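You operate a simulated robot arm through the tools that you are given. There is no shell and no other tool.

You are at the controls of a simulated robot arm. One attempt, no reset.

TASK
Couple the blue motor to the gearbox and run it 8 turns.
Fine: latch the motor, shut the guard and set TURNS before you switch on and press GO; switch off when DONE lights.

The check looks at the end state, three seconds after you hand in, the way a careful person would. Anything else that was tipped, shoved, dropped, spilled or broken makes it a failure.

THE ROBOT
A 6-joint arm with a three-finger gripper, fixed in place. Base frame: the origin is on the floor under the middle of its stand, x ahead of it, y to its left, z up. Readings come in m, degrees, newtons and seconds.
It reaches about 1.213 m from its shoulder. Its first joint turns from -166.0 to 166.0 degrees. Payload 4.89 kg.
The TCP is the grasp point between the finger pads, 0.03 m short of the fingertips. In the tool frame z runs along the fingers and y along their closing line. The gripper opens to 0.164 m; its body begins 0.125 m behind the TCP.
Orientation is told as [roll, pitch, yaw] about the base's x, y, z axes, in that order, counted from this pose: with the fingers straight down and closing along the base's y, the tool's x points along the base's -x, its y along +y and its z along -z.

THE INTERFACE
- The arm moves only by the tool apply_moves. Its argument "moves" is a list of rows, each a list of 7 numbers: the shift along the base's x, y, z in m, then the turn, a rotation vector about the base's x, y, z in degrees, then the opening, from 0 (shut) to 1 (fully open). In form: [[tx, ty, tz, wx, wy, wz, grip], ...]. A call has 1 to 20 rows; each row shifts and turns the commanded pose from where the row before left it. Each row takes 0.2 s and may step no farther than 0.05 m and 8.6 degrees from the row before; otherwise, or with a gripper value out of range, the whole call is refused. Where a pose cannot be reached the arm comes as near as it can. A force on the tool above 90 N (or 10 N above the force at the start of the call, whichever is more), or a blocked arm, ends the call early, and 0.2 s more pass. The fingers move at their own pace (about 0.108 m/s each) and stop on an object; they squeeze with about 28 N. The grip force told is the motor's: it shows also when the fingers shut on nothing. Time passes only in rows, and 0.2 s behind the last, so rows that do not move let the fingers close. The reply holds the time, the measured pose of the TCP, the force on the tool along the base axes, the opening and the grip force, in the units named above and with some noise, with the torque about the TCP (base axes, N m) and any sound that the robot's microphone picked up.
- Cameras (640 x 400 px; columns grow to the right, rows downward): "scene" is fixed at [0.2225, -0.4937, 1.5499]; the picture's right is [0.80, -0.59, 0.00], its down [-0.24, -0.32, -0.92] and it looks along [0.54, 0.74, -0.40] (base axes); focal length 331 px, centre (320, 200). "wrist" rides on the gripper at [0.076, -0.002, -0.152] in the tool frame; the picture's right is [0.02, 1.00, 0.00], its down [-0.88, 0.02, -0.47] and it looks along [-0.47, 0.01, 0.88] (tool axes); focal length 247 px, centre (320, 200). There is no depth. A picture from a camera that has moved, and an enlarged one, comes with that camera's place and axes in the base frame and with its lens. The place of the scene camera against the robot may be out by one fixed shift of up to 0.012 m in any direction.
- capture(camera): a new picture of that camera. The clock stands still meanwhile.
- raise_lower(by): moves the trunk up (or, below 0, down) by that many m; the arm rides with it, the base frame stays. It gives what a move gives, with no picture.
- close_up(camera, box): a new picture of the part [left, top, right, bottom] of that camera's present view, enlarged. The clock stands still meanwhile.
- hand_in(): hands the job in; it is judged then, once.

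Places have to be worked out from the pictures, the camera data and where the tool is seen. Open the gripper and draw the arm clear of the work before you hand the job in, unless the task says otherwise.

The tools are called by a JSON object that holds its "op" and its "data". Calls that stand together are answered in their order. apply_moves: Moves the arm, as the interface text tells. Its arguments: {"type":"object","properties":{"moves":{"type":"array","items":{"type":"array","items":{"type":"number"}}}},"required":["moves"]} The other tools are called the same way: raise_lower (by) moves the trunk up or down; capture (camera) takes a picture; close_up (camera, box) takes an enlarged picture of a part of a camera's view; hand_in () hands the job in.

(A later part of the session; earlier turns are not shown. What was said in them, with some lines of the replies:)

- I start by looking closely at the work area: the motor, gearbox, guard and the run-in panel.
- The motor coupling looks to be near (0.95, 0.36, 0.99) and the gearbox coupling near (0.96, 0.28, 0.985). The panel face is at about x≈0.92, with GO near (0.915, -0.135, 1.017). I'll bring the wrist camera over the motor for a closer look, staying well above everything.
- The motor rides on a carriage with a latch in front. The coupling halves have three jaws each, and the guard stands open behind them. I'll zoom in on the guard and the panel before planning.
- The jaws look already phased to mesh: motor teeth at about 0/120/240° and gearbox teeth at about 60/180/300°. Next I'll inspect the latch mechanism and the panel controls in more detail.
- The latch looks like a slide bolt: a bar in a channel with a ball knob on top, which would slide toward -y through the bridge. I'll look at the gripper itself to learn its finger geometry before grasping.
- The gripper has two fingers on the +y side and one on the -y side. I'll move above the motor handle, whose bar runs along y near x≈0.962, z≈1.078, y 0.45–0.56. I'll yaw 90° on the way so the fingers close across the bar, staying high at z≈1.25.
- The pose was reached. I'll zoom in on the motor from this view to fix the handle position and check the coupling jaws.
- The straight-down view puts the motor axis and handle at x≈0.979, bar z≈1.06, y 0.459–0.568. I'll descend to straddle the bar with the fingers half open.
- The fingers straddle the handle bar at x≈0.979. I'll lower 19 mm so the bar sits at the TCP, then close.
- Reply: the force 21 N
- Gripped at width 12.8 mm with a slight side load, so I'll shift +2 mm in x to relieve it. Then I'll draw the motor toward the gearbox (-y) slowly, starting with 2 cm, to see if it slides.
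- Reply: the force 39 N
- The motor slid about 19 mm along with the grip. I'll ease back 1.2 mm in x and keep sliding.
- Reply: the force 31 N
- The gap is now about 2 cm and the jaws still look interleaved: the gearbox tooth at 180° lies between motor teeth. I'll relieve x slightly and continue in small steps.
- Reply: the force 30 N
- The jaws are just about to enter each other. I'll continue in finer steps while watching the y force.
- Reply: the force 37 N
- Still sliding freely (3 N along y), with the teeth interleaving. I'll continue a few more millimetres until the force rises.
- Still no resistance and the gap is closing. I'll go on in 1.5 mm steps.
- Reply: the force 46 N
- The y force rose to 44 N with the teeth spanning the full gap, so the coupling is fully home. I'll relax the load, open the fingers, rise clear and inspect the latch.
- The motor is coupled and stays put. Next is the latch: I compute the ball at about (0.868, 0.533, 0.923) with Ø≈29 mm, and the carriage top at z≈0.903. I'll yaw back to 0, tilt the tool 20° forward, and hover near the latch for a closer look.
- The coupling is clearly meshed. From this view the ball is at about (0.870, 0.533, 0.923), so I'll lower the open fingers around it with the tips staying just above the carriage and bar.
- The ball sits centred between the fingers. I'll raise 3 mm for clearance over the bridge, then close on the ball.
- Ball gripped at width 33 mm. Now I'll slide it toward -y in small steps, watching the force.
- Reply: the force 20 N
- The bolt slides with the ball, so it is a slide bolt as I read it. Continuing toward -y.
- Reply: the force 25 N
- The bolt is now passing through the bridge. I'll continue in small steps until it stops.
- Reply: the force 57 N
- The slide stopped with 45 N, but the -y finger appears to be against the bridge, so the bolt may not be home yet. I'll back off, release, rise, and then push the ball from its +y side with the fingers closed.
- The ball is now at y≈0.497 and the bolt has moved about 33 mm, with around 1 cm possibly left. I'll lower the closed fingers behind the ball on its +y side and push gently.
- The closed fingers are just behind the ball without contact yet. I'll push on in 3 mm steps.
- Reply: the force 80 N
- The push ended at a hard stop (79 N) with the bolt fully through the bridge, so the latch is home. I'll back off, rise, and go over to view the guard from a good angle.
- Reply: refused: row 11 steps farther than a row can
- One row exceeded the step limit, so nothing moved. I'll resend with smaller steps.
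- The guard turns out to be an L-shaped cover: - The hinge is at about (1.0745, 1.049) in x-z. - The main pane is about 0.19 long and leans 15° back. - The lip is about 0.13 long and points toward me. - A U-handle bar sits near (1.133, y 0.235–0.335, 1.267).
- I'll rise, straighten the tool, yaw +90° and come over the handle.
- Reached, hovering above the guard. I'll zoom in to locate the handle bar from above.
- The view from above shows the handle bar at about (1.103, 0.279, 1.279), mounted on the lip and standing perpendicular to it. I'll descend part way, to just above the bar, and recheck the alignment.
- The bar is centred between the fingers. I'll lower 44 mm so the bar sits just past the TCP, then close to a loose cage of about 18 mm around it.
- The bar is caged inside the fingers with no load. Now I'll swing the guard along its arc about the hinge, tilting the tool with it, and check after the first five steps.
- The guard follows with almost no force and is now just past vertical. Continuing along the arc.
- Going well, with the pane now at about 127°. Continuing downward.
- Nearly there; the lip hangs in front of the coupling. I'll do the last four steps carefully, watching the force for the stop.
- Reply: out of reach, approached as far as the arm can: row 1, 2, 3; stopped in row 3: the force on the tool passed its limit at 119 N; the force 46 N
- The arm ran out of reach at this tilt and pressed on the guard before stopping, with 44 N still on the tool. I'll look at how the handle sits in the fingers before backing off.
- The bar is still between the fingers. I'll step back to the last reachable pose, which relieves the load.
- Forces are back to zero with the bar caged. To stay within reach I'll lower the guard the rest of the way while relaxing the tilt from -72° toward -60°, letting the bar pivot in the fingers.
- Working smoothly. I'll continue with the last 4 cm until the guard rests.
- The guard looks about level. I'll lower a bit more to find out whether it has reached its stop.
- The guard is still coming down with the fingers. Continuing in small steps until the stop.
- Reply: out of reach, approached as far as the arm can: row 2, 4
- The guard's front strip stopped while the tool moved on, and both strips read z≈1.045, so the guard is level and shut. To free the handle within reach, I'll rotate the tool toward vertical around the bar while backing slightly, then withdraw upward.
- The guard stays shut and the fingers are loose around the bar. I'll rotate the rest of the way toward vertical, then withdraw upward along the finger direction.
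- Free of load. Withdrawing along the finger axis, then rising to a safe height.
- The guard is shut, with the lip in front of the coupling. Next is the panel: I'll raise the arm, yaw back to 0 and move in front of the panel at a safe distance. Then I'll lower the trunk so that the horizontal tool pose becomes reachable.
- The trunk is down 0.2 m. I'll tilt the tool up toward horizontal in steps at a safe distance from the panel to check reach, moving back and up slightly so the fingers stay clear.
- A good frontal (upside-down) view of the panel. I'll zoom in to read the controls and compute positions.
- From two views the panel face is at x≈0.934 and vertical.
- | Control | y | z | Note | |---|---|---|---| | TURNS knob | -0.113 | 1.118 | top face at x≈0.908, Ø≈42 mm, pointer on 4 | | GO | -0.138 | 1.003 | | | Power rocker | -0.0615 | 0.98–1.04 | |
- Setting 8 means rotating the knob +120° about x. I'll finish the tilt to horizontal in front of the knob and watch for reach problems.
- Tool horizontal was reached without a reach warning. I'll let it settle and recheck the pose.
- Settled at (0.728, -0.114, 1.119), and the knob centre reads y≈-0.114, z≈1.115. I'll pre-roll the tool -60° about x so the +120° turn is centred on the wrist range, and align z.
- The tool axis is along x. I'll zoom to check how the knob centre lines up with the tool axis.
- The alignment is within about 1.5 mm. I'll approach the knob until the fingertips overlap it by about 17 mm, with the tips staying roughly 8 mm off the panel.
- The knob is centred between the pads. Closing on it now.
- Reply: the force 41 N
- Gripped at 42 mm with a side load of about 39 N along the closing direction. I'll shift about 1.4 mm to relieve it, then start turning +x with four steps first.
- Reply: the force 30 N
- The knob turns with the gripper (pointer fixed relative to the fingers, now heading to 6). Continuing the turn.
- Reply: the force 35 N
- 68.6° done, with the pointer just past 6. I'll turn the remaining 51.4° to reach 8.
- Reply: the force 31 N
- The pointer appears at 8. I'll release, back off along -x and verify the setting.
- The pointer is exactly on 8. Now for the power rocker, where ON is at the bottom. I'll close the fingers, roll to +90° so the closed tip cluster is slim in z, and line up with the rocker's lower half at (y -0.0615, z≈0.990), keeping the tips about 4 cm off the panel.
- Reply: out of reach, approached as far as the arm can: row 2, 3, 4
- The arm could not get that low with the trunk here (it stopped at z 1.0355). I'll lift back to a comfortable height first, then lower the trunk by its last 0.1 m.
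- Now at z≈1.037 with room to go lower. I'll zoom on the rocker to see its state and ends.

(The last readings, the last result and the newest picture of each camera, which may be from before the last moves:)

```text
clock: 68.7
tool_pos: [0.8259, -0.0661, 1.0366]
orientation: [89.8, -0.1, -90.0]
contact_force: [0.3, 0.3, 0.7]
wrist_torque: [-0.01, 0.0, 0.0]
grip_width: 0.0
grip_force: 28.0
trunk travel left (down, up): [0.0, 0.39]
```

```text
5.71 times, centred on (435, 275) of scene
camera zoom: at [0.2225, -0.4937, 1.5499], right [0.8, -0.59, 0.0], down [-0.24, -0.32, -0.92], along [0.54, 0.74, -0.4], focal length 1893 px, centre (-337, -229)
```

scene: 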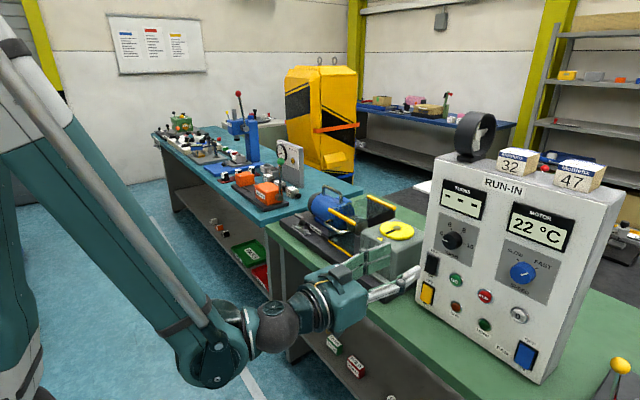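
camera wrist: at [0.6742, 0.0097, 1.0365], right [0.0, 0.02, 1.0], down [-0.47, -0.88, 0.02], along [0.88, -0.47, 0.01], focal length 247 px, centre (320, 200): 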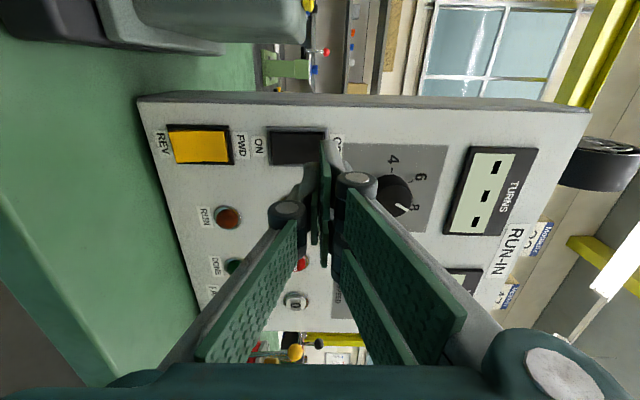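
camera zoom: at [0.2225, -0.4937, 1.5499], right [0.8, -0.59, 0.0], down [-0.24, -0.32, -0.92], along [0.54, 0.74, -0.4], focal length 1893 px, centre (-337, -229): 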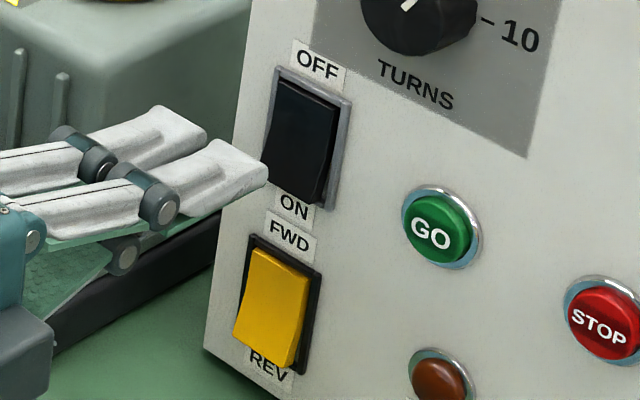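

The rocker spans z 0.986–1.042, centred at y≈-0.064, and it is OFF (bottom sticking out). I'll open the fingers to about 55 mm so that only the single lower finger meets its lower half (z≈0.994), while the upper pair passes above the frame.

{"op": "apply_moves", "data": {"moves": [[0.01, 0.002, -0.009, 0, 0, 0, 0.335], [0.02, 0, 0, 0, 0, 0, 0.335], [0.02, 0, 0, 0, 0, 0, 0.335], [0, 0, 0, 0, 0, 0, 0.335]]}}

{"op": "close_up", "data": {"camera": "wrist", "box": [220, 80, 420, 220]}}

{"op": "close_up", "data": {"camera": "scene", "box": [405, 220, 475, 310]}}

```text
clock: 69.7
tool_pos: [0.8766, -0.0642, 1.0255]
orientation: [89.7, -0.2, -90.0]
contact_force: [-1.0, 0.0, 0.0]
wrist_torque: [0.03, 0.01, -0.03]
grip_width: 0.0551
grip_force: 0.0
trunk travel left (down, up): [0.0, 0.39]
```

```text
2.86 times, centred on (320, 150) of wrist
camera zoom: at [0.7246, 0.012, 1.0266], right [0.0, 0.02, 1.0], down [-0.47, -0.88, 0.02], along [0.88, -0.47, 0.01], focal length 706 px, centre (320, 343)
```

zoom: 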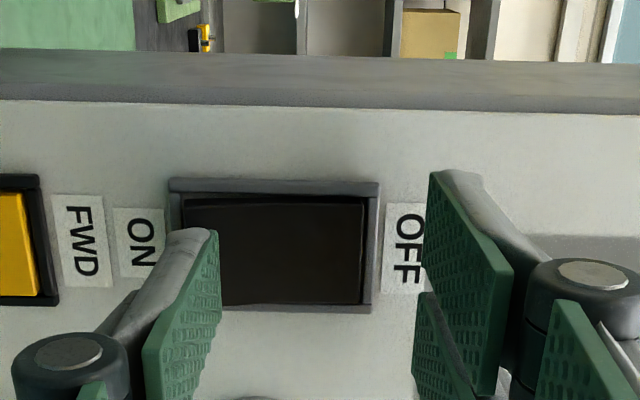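

```text
4.44 times, centred on (440, 265) of scene
camera zoom: at [0.2225, -0.4937, 1.5499], right [0.8, -0.59, 0.0], down [-0.24, -0.32, -0.92], along [0.54, 0.74, -0.4], focal length 1472 px, centre (-213, -89)
```

zoom: 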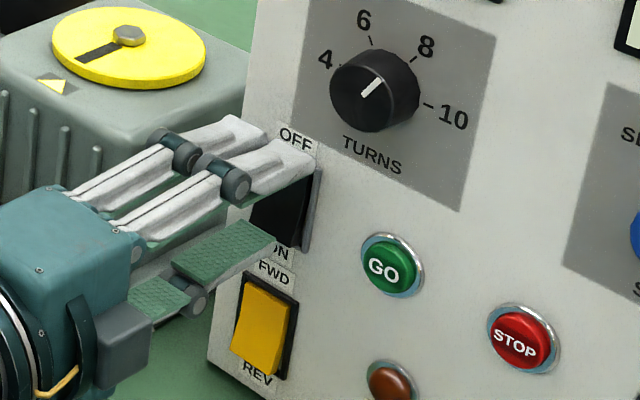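

The lower finger tip is aimed at z≈0.993 on the rocker. Now I'll press in gently with 4 mm steps.

{"op": "apply_moves", "data": {"moves": [[0.004, 0, 0.0005, 0, 0, 0, 0.335], [0.004, 0, 0, 0, 0, 0, 0.335], [0.004, 0, 0, 0, 0, 0, 0.335], [0.004, 0, 0, 0, 0, 0, 0.335]]}}

{"op": "close_up", "data": {"camera": "wrist", "box": [220, 80, 420, 220]}}

{"op": "close_up", "data": {"camera": "scene", "box": [405, 170, 535, 310]}}

```text
clock: 70.7
tool_pos: [0.8928, -0.0659, 1.0279]
orientation: [89.7, -0.1, -90.1]
contact_force: [0.0, 0.7, -0.2]
wrist_torque: [-0.02, -0.03, -0.04]
grip_width: 0.0549
grip_force: 0.0
trunk travel left (down, up): [0.0, 0.39]
```

```text
2.86 times, centred on (320, 150) of wrist
camera zoom: at [0.7397, 0.0123, 1.0276], right [0.0, 0.02, 1.0], down [-0.47, -0.88, 0.02], along [0.88, -0.47, 0.01], focal length 706 px, centre (320, 343)
```

zoom: 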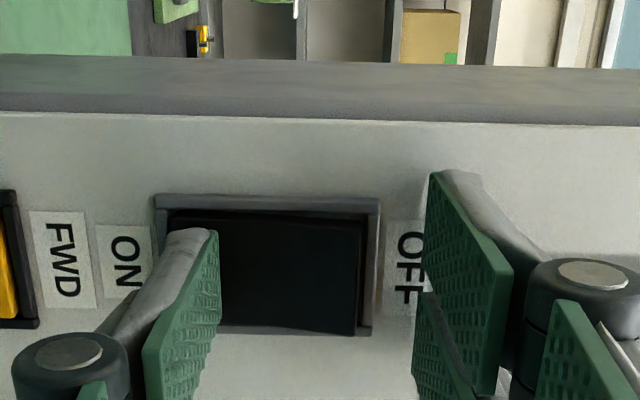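

```text
2.86 times, centred on (470, 240) of scene
camera zoom: at [0.2225, -0.4937, 1.5499], right [0.8, -0.59, 0.0], down [-0.24, -0.32, -0.92], along [0.54, 0.74, -0.4], focal length 947 px, centre (-109, 86)
```

zoom: 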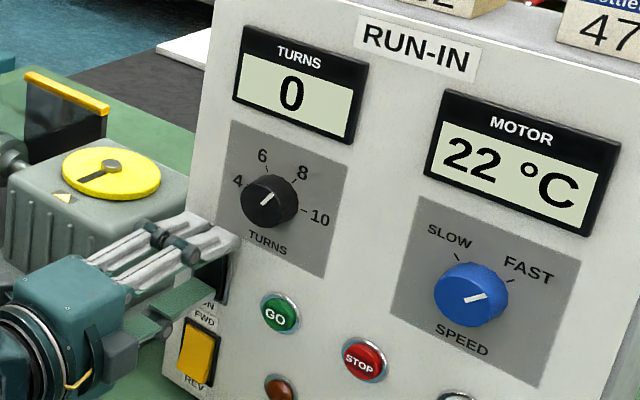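

The TURNS display now shows 0, so power is on. I'll back off and move in front of GO, narrowing the fingers to about 30 mm so that just the single finger will press it.

{"op": "apply_moves", "data": {"moves": [[-0.03, 0, 0, 0, 0, 0, 0.335], [-0.04, 0, 0, 0, 0, 0, 0.183], [0, -0.037, -0.002, 0, 0, 0, 0.183], [0, -0.036, -0.0015, 0, 0, 0, 0.183], [0, 0, 0, 0, 0, 0, 0.183]]}}

{"op": "capture", "data": {"camera": "wrist"}}

{"op": "capture", "data": {"camera": "scene"}}

```text
clock: 71.9
tool_pos: [0.822, -0.1384, 1.0241]
orientation: [89.6, -0.1, -90.0]
contact_force: [-0.1, 0.7, 0.6]
wrist_torque: [0.02, -0.02, -0.07]
grip_width: 0.0302
grip_force: 0.1
trunk travel left (down, up): [0.0, 0.39]
```

```text
taken
camera wrist: at [0.6694, -0.0628, 1.0239], right [0.0, 0.02, 1.0], down [-0.47, -0.88, 0.02], along [0.88, -0.47, 0.01], focal length 247 px, centre (320, 200)
```

wrist: 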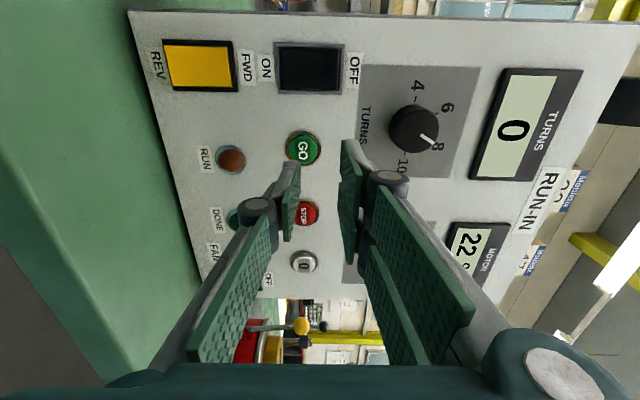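

```text
taken
```

scene: 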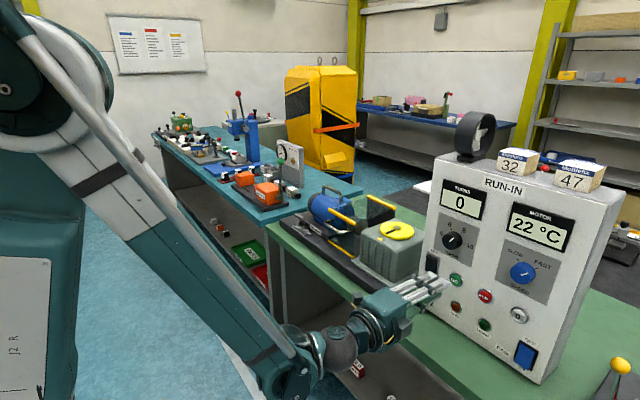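

GO is at about (y -0.140, z 1.005), in line with the single finger. I'll approach to about 2 cm from the panel, then press in small steps.

{"op": "apply_moves", "data": {"moves": [[0.035, -0.001, 0.001, 0, 0, 0, 0.183], [0.025, 0, 0, 0, 0, 0, 0.183], [0, 0, 0, 0, 0, 0, 0.183]]}}

{"op": "close_up", "data": {"camera": "wrist", "box": [220, 80, 420, 220]}}

{"op": "close_up", "data": {"camera": "scene", "box": [405, 220, 505, 330]}}

```text
clock: 72.7
tool_pos: [0.8829, -0.1413, 1.0258]
orientation: [89.7, -0.2, -89.9]
contact_force: [-1.1, -0.5, 0.1]
wrist_torque: [0.02, 0.02, 0.01]
grip_width: 0.03
grip_force: 0.1
trunk travel left (down, up): [0.0, 0.39]
```

```text
2.86 times, centred on (320, 150) of wrist
camera zoom: at [0.7313, -0.0646, 1.0248], right [0.0, 0.02, 1.0], down [-0.47, -0.88, 0.02], along [0.88, -0.47, 0.01], focal length 706 px, centre (320, 343)
```

zoom: 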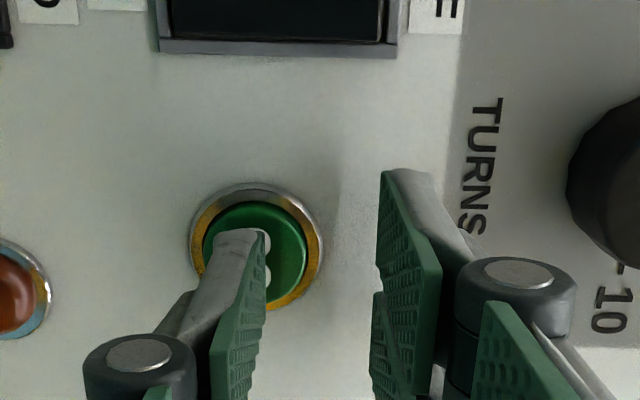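

```text
3.64 times, centred on (455, 275) of scene
camera zoom: at [0.2225, -0.4937, 1.5499], right [0.8, -0.59, 0.0], down [-0.24, -0.32, -0.92], along [0.54, 0.74, -0.4], focal length 1205 px, centre (-171, -73)
```

zoom: 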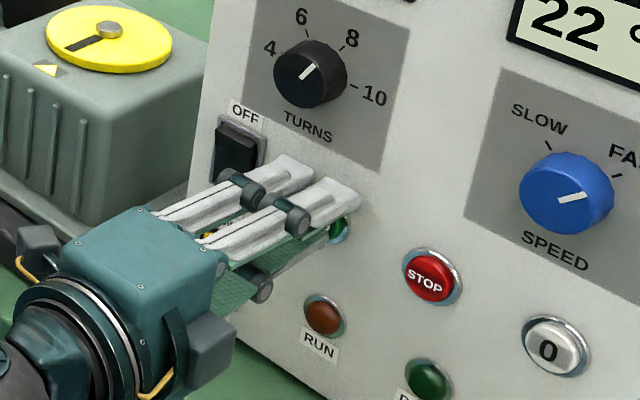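

The finger tip is right over GO. Pressing in 3 mm steps.

{"op": "apply_moves", "data": {"moves": [[0.004, 0, 0, 0, 0, 0, 0.183], [0.004, 0, 0, 0, 0, 0, 0.183], [0.003, 0, 0, 0, 0, 0, 0.183]]}}

{"op": "close_up", "data": {"camera": "scene", "box": [405, 170, 535, 350]}}

```text
clock: 73.5
tool_pos: [0.894, -0.1383, 1.0255]
orientation: [89.7, 0.0, -90.0]
contact_force: [-1.1, -0.8, 0.0]
wrist_torque: [0.0, 0.04, -0.02]
grip_width: 0.03
grip_force: 0.2
trunk travel left (down, up): [0.0, 0.39]
heard: click
```

```text
2.22 times, centred on (470, 260) of scene
camera zoom: at [0.2225, -0.4937, 1.5499], right [0.8, -0.59, 0.0], down [-0.24, -0.32, -0.92], along [0.54, 0.74, -0.4], focal length 736 px, centre (-13, 67)
```

zoom: 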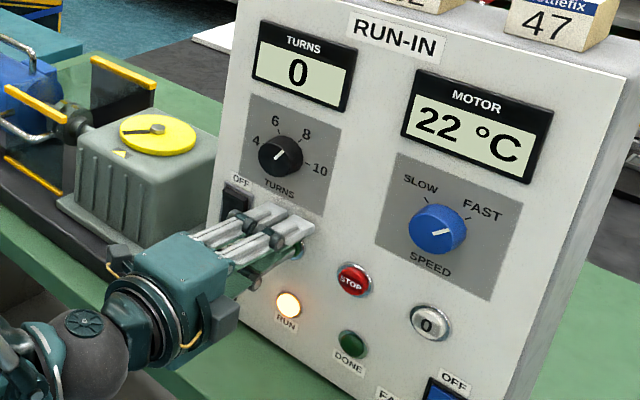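

Click heard and the RUN lamp is lit. I'll back off and line up with the rocker's upper half (OFF), then wait and watch for DONE.

{"op": "apply_moves", "data": {"moves": [[-0.025, 0, 0, 0, 0, 0, 0.183], [-0.035, 0, 0, 0, 0, 0, 0.183], [0, 0.038, 0.015, 0, 0, 0, 0.183], [0, 0.037, 0.0145, 0, 0, 0, 0.183], [0, 0, 0, 0, 0, 0, 0.183]]}}

{"op": "close_up", "data": {"camera": "scene", "box": [380, 170, 550, 350]}}

{"op": "capture", "data": {"camera": "wrist"}}

```text
clock: 74.7
tool_pos: [0.8337, -0.0638, 1.0569]
orientation: [89.6, -0.1, -90.0]
contact_force: [0.9, -1.0, -0.5]
wrist_torque: [0.01, -0.04, 0.09]
grip_width: 0.0302
grip_force: 0.0
trunk travel left (down, up): [0.0, 0.39]
```

```text
2.22 times, centred on (465, 260) of scene
camera zoom: at [0.2225, -0.4937, 1.5499], right [0.8, -0.59, 0.0], down [-0.24, -0.32, -0.92], along [0.54, 0.74, -0.4], focal length 736 px, centre (-2, 67)
```

zoom: 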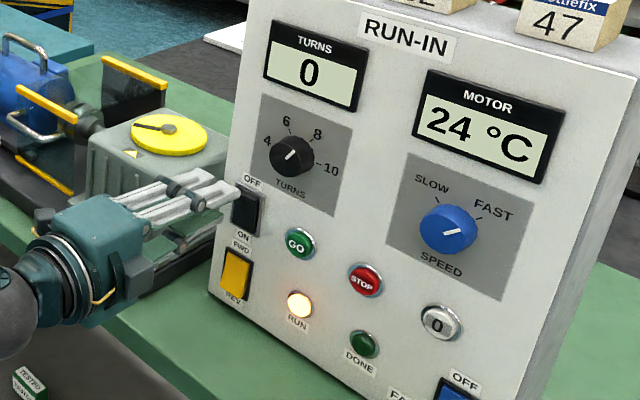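

```text
taken
camera wrist: at [0.6818, 0.0128, 1.0556], right [0.0, 0.02, 1.0], down [-0.47, -0.88, 0.02], along [0.88, -0.47, 0.01], focal length 247 px, centre (320, 200)
```

wrist: 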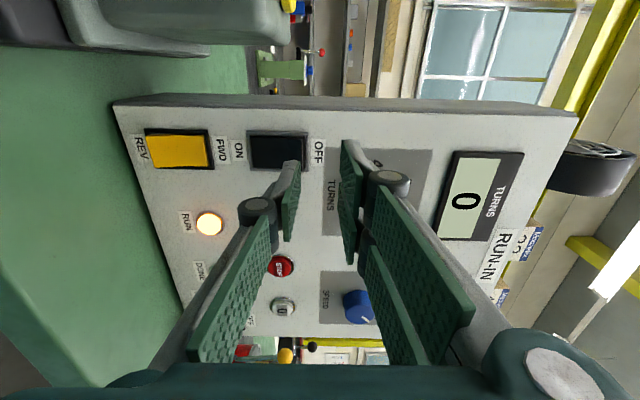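

The motor is running: the temperature is up 2° to 24 °C and the disc has begun turning. I'll wait in short intervals and watch turns and temperature.

{"op": "apply_moves", "data": {"moves": [[0, 0, 0, 0, 0, 0, 0.183], [0, 0, 0, 0, 0, 0, 0.183], [0, 0, 0, 0, 0, 0, 0.183], [0, 0, 0, 0, 0, 0, 0.183], [0, 0, 0, 0, 0, 0, 0.183], [0, 0, 0, 0, 0, 0, 0.183], [0, 0, 0, 0, 0, 0, 0.183], [0, 0, 0, 0, 0, 0, 0.183]]}}

{"op": "close_up", "data": {"camera": "scene", "box": [380, 170, 550, 350]}}

```text
clock: 76.5
tool_pos: [0.8336, -0.0626, 1.0559]
orientation: [89.7, -0.1, -90.0]
contact_force: [-0.9, -0.1, 0.1]
wrist_torque: [0.0, 0.0, -0.01]
grip_width: 0.03
grip_force: 0.1
trunk travel left (down, up): [0.0, 0.39]
```

```text
2.22 times, centred on (465, 260) of scene
camera zoom: at [0.2225, -0.4937, 1.5499], right [0.8, -0.59, 0.0], down [-0.24, -0.32, -0.92], along [0.54, 0.74, -0.4], focal length 736 px, centre (-2, 67)
```

zoom: 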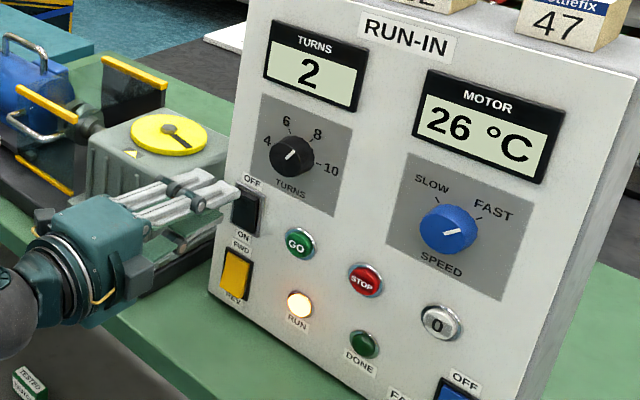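

Two turns done at 26 °C, roughly 0.7–0.8 turn per second. Temperature is fine. Waiting on.

{"op": "apply_moves", "data": {"moves": [[0, 0, 0, 0, 0, 0, 0.183], [0, 0, 0, 0, 0, 0, 0.183], [0, 0, 0, 0, 0, 0, 0.183], [0, 0, 0, 0, 0, 0, 0.183], [0, 0, 0, 0, 0, 0, 0.183], [0, 0, 0, 0, 0, 0, 0.183], [0, 0, 0, 0, 0, 0, 0.183], [0, 0, 0, 0, 0, 0, 0.183], [0, 0, 0, 0, 0, 0, 0.183], [0, 0, 0, 0, 0, 0, 0.183], [0, 0, 0, 0, 0, 0, 0.183], [0, 0, 0, 0, 0, 0, 0.183], [0, 0, 0, 0, 0, 0, 0.183], [0, 0, 0, 0, 0, 0, 0.183]]}}

{"op": "close_up", "data": {"camera": "scene", "box": [380, 170, 550, 350]}}

```text
clock: 79.5
tool_pos: [0.8333, -0.0627, 1.0558]
orientation: [89.7, 0.0, -90.0]
contact_force: [-0.2, -0.7, 0.6]
wrist_torque: [0.01, -0.01, -0.01]
grip_width: 0.0301
grip_force: 0.1
trunk travel left (down, up): [0.0, 0.39]
```

```text
2.22 times, centred on (465, 260) of scene
camera zoom: at [0.2225, -0.4937, 1.5499], right [0.8, -0.59, 0.0], down [-0.24, -0.32, -0.92], along [0.54, 0.74, -0.4], focal length 736 px, centre (-2, 67)
```

zoom: 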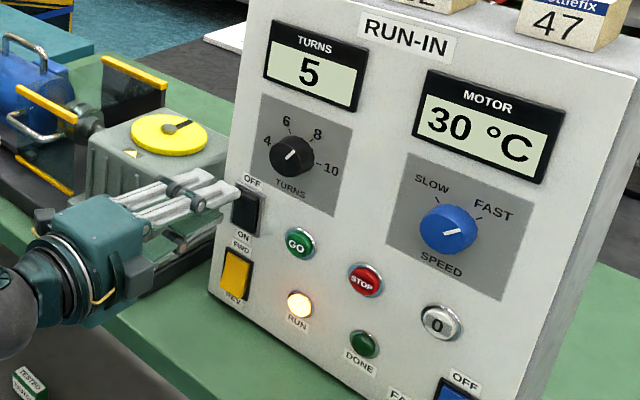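

Five turns at about 1 turn/s and 30 °C. While waiting I'll move up to about 2 cm in front of the rocker's OFF half, without touching it.

{"op": "apply_moves", "data": {"moves": [[0.018, 0, 0, 0, 0, 0, 0.183], [0.018, 0, 0, 0, 0, 0, 0.183], [0, 0, 0, 0, 0, 0, 0.183], [0, 0, 0, 0, 0, 0, 0.183], [0, 0, 0, 0, 0, 0, 0.183], [0, 0, 0, 0, 0, 0, 0.183], [0, 0, 0, 0, 0, 0, 0.183], [0, 0, 0, 0, 0, 0, 0.183], [0, 0, 0, 0, 0, 0, 0.183], [0, 0, 0, 0, 0, 0, 0.183], [0, 0, 0, 0, 0, 0, 0.183], [0, 0, 0, 0, 0, 0, 0.183]]}}

{"op": "close_up", "data": {"camera": "scene", "box": [380, 170, 550, 350]}}

{"op": "close_up", "data": {"camera": "wrist", "box": [220, 80, 420, 220]}}

```text
clock: 82.1
tool_pos: [0.8687, -0.0634, 1.0545]
orientation: [89.8, 0.0, -89.9]
contact_force: [0.1, 0.2, -0.2]
wrist_torque: [-0.01, -0.01, 0.02]
grip_width: 0.0299
grip_force: 0.0
trunk travel left (down, up): [0.0, 0.39]
```

```text
2.22 times, centred on (465, 260) of scene
camera zoom: at [0.2225, -0.4937, 1.5499], right [0.8, -0.59, 0.0], down [-0.24, -0.32, -0.92], along [0.54, 0.74, -0.4], focal length 736 px, centre (-2, 67)
```

zoom: 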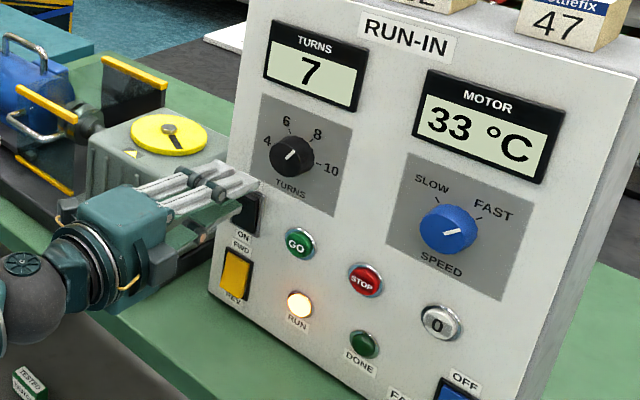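

```text
2.86 times, centred on (320, 150) of wrist
camera zoom: at [0.7169, 0.0129, 1.0545], right [0.0, 0.02, 1.0], down [-0.47, -0.88, 0.02], along [0.88, -0.47, 0.01], focal length 706 px, centre (320, 343)
```

zoom: 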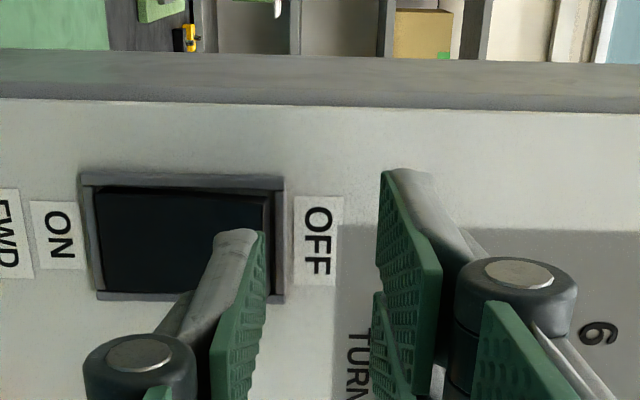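

Seven turns done, and the finger is aligned with the OFF half. Waiting for DONE.

{"op": "apply_moves", "data": {"moves": [[0, 0, 0, 0, 0, 0, 0.183], [0, 0, 0, 0, 0, 0, 0.183], [0, 0, 0, 0, 0, 0, 0.183], [0, 0, 0, 0, 0, 0, 0.183], [0, 0, 0, 0, 0, 0, 0.183], [0, 0, 0, 0, 0, 0, 0.183]]}}

{"op": "close_up", "data": {"camera": "scene", "box": [380, 170, 550, 350]}}

```text
clock: 83.5
tool_pos: [0.8684, -0.0631, 1.0542]
orientation: [89.7, -0.2, -89.9]
contact_force: [-0.7, -0.2, -0.3]
wrist_torque: [0.0, -0.01, -0.01]
grip_width: 0.0302
grip_force: 0.2
trunk travel left (down, up): [0.0, 0.39]
```

```text
2.22 times, centred on (465, 260) of scene
camera zoom: at [0.2225, -0.4937, 1.5499], right [0.8, -0.59, 0.0], down [-0.24, -0.32, -0.92], along [0.54, 0.74, -0.4], focal length 736 px, centre (-2, 67)
```

zoom: 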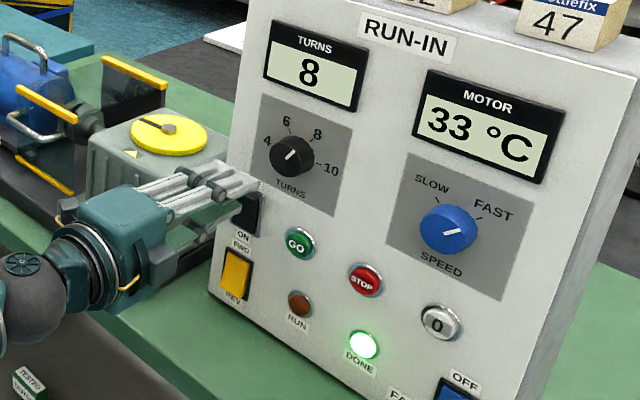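

DONE is lit and the display shows 8. Now I'll press the rocker's upper half to switch off.

{"op": "apply_moves", "data": {"moves": [[0.009, 0, 0, 0, 0, 0, 0.183], [0.006, 0, 0, 0, 0, 0, 0.183], [0.004, 0, 0, 0, 0, 0, 0.183], [0.004, 0, 0, 0, 0, 0, 0.183], [0, 0, 0, 0, 0, 0, 0.183]]}}

{"op": "close_up", "data": {"camera": "scene", "box": [380, 170, 550, 350]}}

{"op": "close_up", "data": {"camera": "wrist", "box": [220, 80, 420, 220]}}

```text
clock: 84.7
tool_pos: [0.8925, -0.0629, 1.0546]
orientation: [89.7, -0.1, -89.9]
contact_force: [-1.5, -0.9, 0.0]
wrist_torque: [0.01, 0.02, 0.0]
grip_width: 0.03
grip_force: 0.0
trunk travel left (down, up): [0.0, 0.39]
```

```text
2.22 times, centred on (465, 260) of scene
camera zoom: at [0.2225, -0.4937, 1.5499], right [0.8, -0.59, 0.0], down [-0.24, -0.32, -0.92], along [0.54, 0.74, -0.4], focal length 736 px, centre (-2, 67)
```

zoom: 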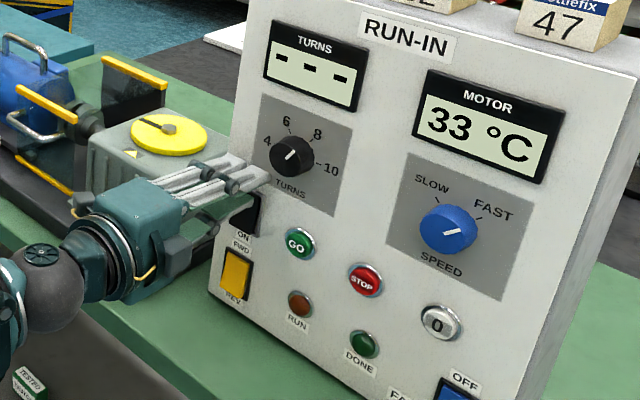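

```text
2.86 times, centred on (320, 150) of wrist
camera zoom: at [0.7404, 0.0132, 1.0546], right [0.0, 0.02, 1.0], down [-0.47, -0.88, 0.02], along [0.88, -0.47, 0.01], focal length 706 px, centre (320, 343)
```

zoom: 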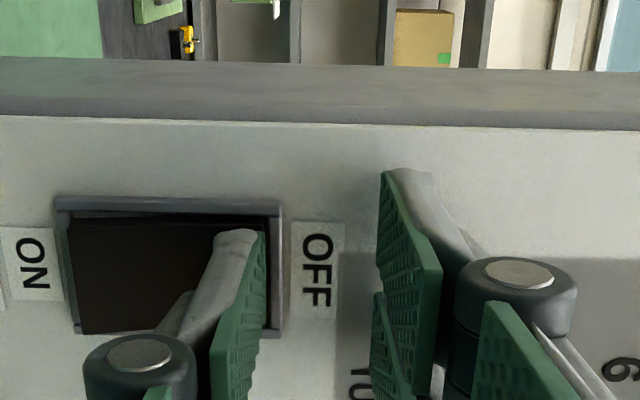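

The display went dark (dashes) and both lamps are out, so power is off. I'll back straight out, open the gripper and rise clear of the work.

{"op": "apply_moves", "data": {"moves": [[-0.03, 0, 0, 0, 0, 0, 0.183], [-0.04, 0, 0, 0, 0, 0, 0.3], [-0.03, 0, 0.02, 0, 0, 0, 0.5], [-0.01, 0, 0.045, 0, 0, 0, 0.8], [-0.01, 0, 0.045, 0, 0, 0, 1], [-0.01, 0, 0.045, 0, 5, 0, 1], [-0.01, 0, 0.045, 0, 5, 0, 1], [-0.01, 0, 0.045, 0, 5, 0, 1], [-0.01, 0, 0.04, 0, 5, 0, 1], [0, 0, 0, 0, 0, 0, 1]]}}

{"op": "capture", "data": {"camera": "scene"}}

{"op": "capture", "data": {"camera": "wrist"}}

```text
clock: 86.9
tool_pos: [0.7314, -0.0657, 1.3396]
orientation: [69.8, -0.1, -90.0]
contact_force: [0.7, 0.2, -0.8]
wrist_torque: [0.02, 0.01, 0.01]
grip_width: 0.164
grip_force: 0.1
trunk travel left (down, up): [0.0, 0.39]
```

```text
taken
```

scene: 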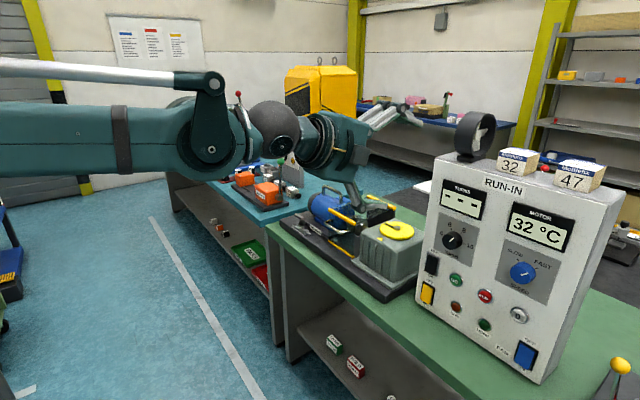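

```text
taken
camera wrist: at [0.5882, 0.0115, 1.3917], right [0.35, 0.02, 0.94], down [-0.44, -0.88, 0.18], along [0.83, -0.47, -0.3], focal length 247 px, centre (320, 200)
```

wrist: 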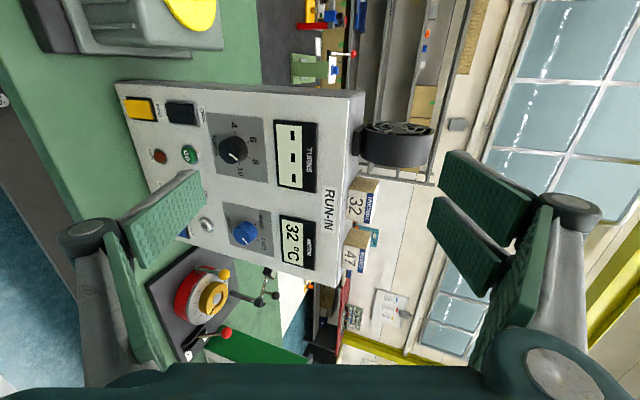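

I'll draw the arm farther back toward its own side and then inspect the final state of motor, latch, guard and panel.

{"op": "apply_moves", "data": {"moves": [[-0.03, 0, 0.02, 0, 7, 0, 1], [-0.03, 0, 0.02, 0, 7, 0, 1], [-0.03, 0, 0.02, 0, 7, 0, 1], [-0.03, 0, 0.01, 0, 7, 0, 1], [-0.03, 0, 0, 0, 7, 0, 1], [-0.03, 0, 0, 0, 7, 0, 1], [0, 0, 0, 0, 0, 0, 1]]}}

{"op": "capture", "data": {"camera": "scene"}}

{"op": "close_up", "data": {"camera": "scene", "box": [270, 170, 430, 310]}}

{"op": "close_up", "data": {"camera": "scene", "box": [410, 120, 620, 390]}}

{"op": "capture", "data": {"camera": "wrist"}}

```text
clock: 88.5
tool_pos: [0.5517, -0.065, 1.412]
orientation: [27.8, 0.0, -89.9]
contact_force: [0.0, -0.6, -0.4]
wrist_torque: [-0.02, 0.01, -0.02]
grip_width: 0.164
grip_force: 0.1
trunk travel left (down, up): [0.0, 0.39]
```

```text
taken
```

scene: 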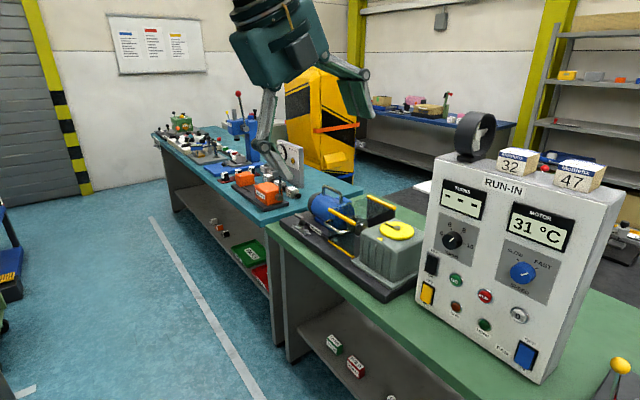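

```text
2.86 times, centred on (350, 240) of scene
camera zoom: at [0.2225, -0.4937, 1.5499], right [0.8, -0.59, 0.0], down [-0.24, -0.32, -0.92], along [0.54, 0.74, -0.4], focal length 947 px, centre (234, 86)
```

zoom: 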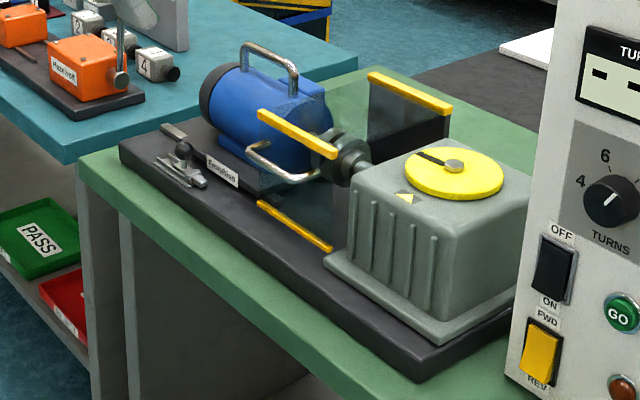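

```text
1.48 times, centred on (515, 255) of scene
camera zoom: at [0.2225, -0.4937, 1.5499], right [0.8, -0.59, 0.0], down [-0.24, -0.32, -0.92], along [0.54, 0.74, -0.4], focal length 491 px, centre (31, 118)
```

zoom: 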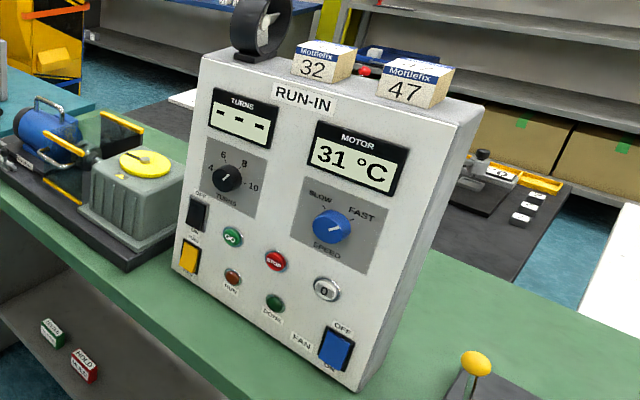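

```text
taken
camera wrist: at [0.4797, 0.0122, 1.5463], right [0.89, 0.02, 0.46], down [-0.2, -0.88, 0.43], along [0.42, -0.47, -0.77], focal length 247 px, centre (320, 200)
```

wrist: 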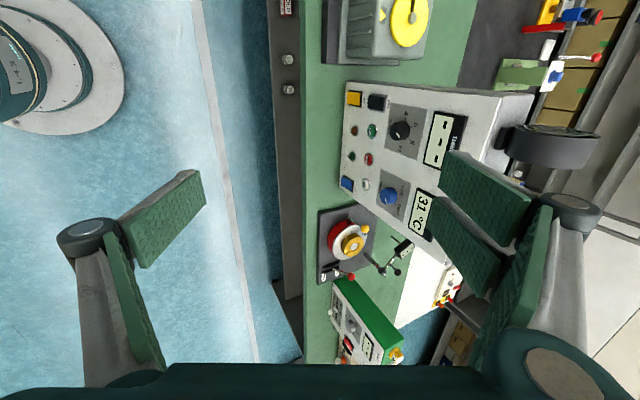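

Final state checks out:
- The motor is meshed, with the bolt slid through the bridge.
- The guard is level and shut.
- TURNS is on 8, and the run finished with DONE at 8.
- The power rocker is OFF and the display is dark.
- The blocks and other items are undisturbed.
- The gripper is open and well clear.

Handing in.

{"op": "hand_in", "data": {}}

```text
The job is handed in.
```

The blue motor is coupled to the gearbox and ran 8 turns. DONE lit with the counter at 8, and I then switched the panel off. The job is handed in, but the check's verdict has not come back.

- **Motor and latch:** the coupling jaws are fully meshed and the latch bolt is pushed to its stop. I did not pull on the motor to test the latch.
- **Guard:** shut and level. While I was closing it the arm ran out of reach and pressed on the guard with up to about 119 N. I saw no damage afterward.
- **Panel:** TURNS is on 8 and the power switch is off. I left the speed, fan and FWD/REV switches as they were. The motor reached 33 °C during the run.
- **Yellow gearbox dial:** it stopped away from its triangle mark, although it started lined up with it. I took the counter as the measure of turns.

Nothing else on the benches looked disturbed. The gripper is open and the arm is clear of the work.
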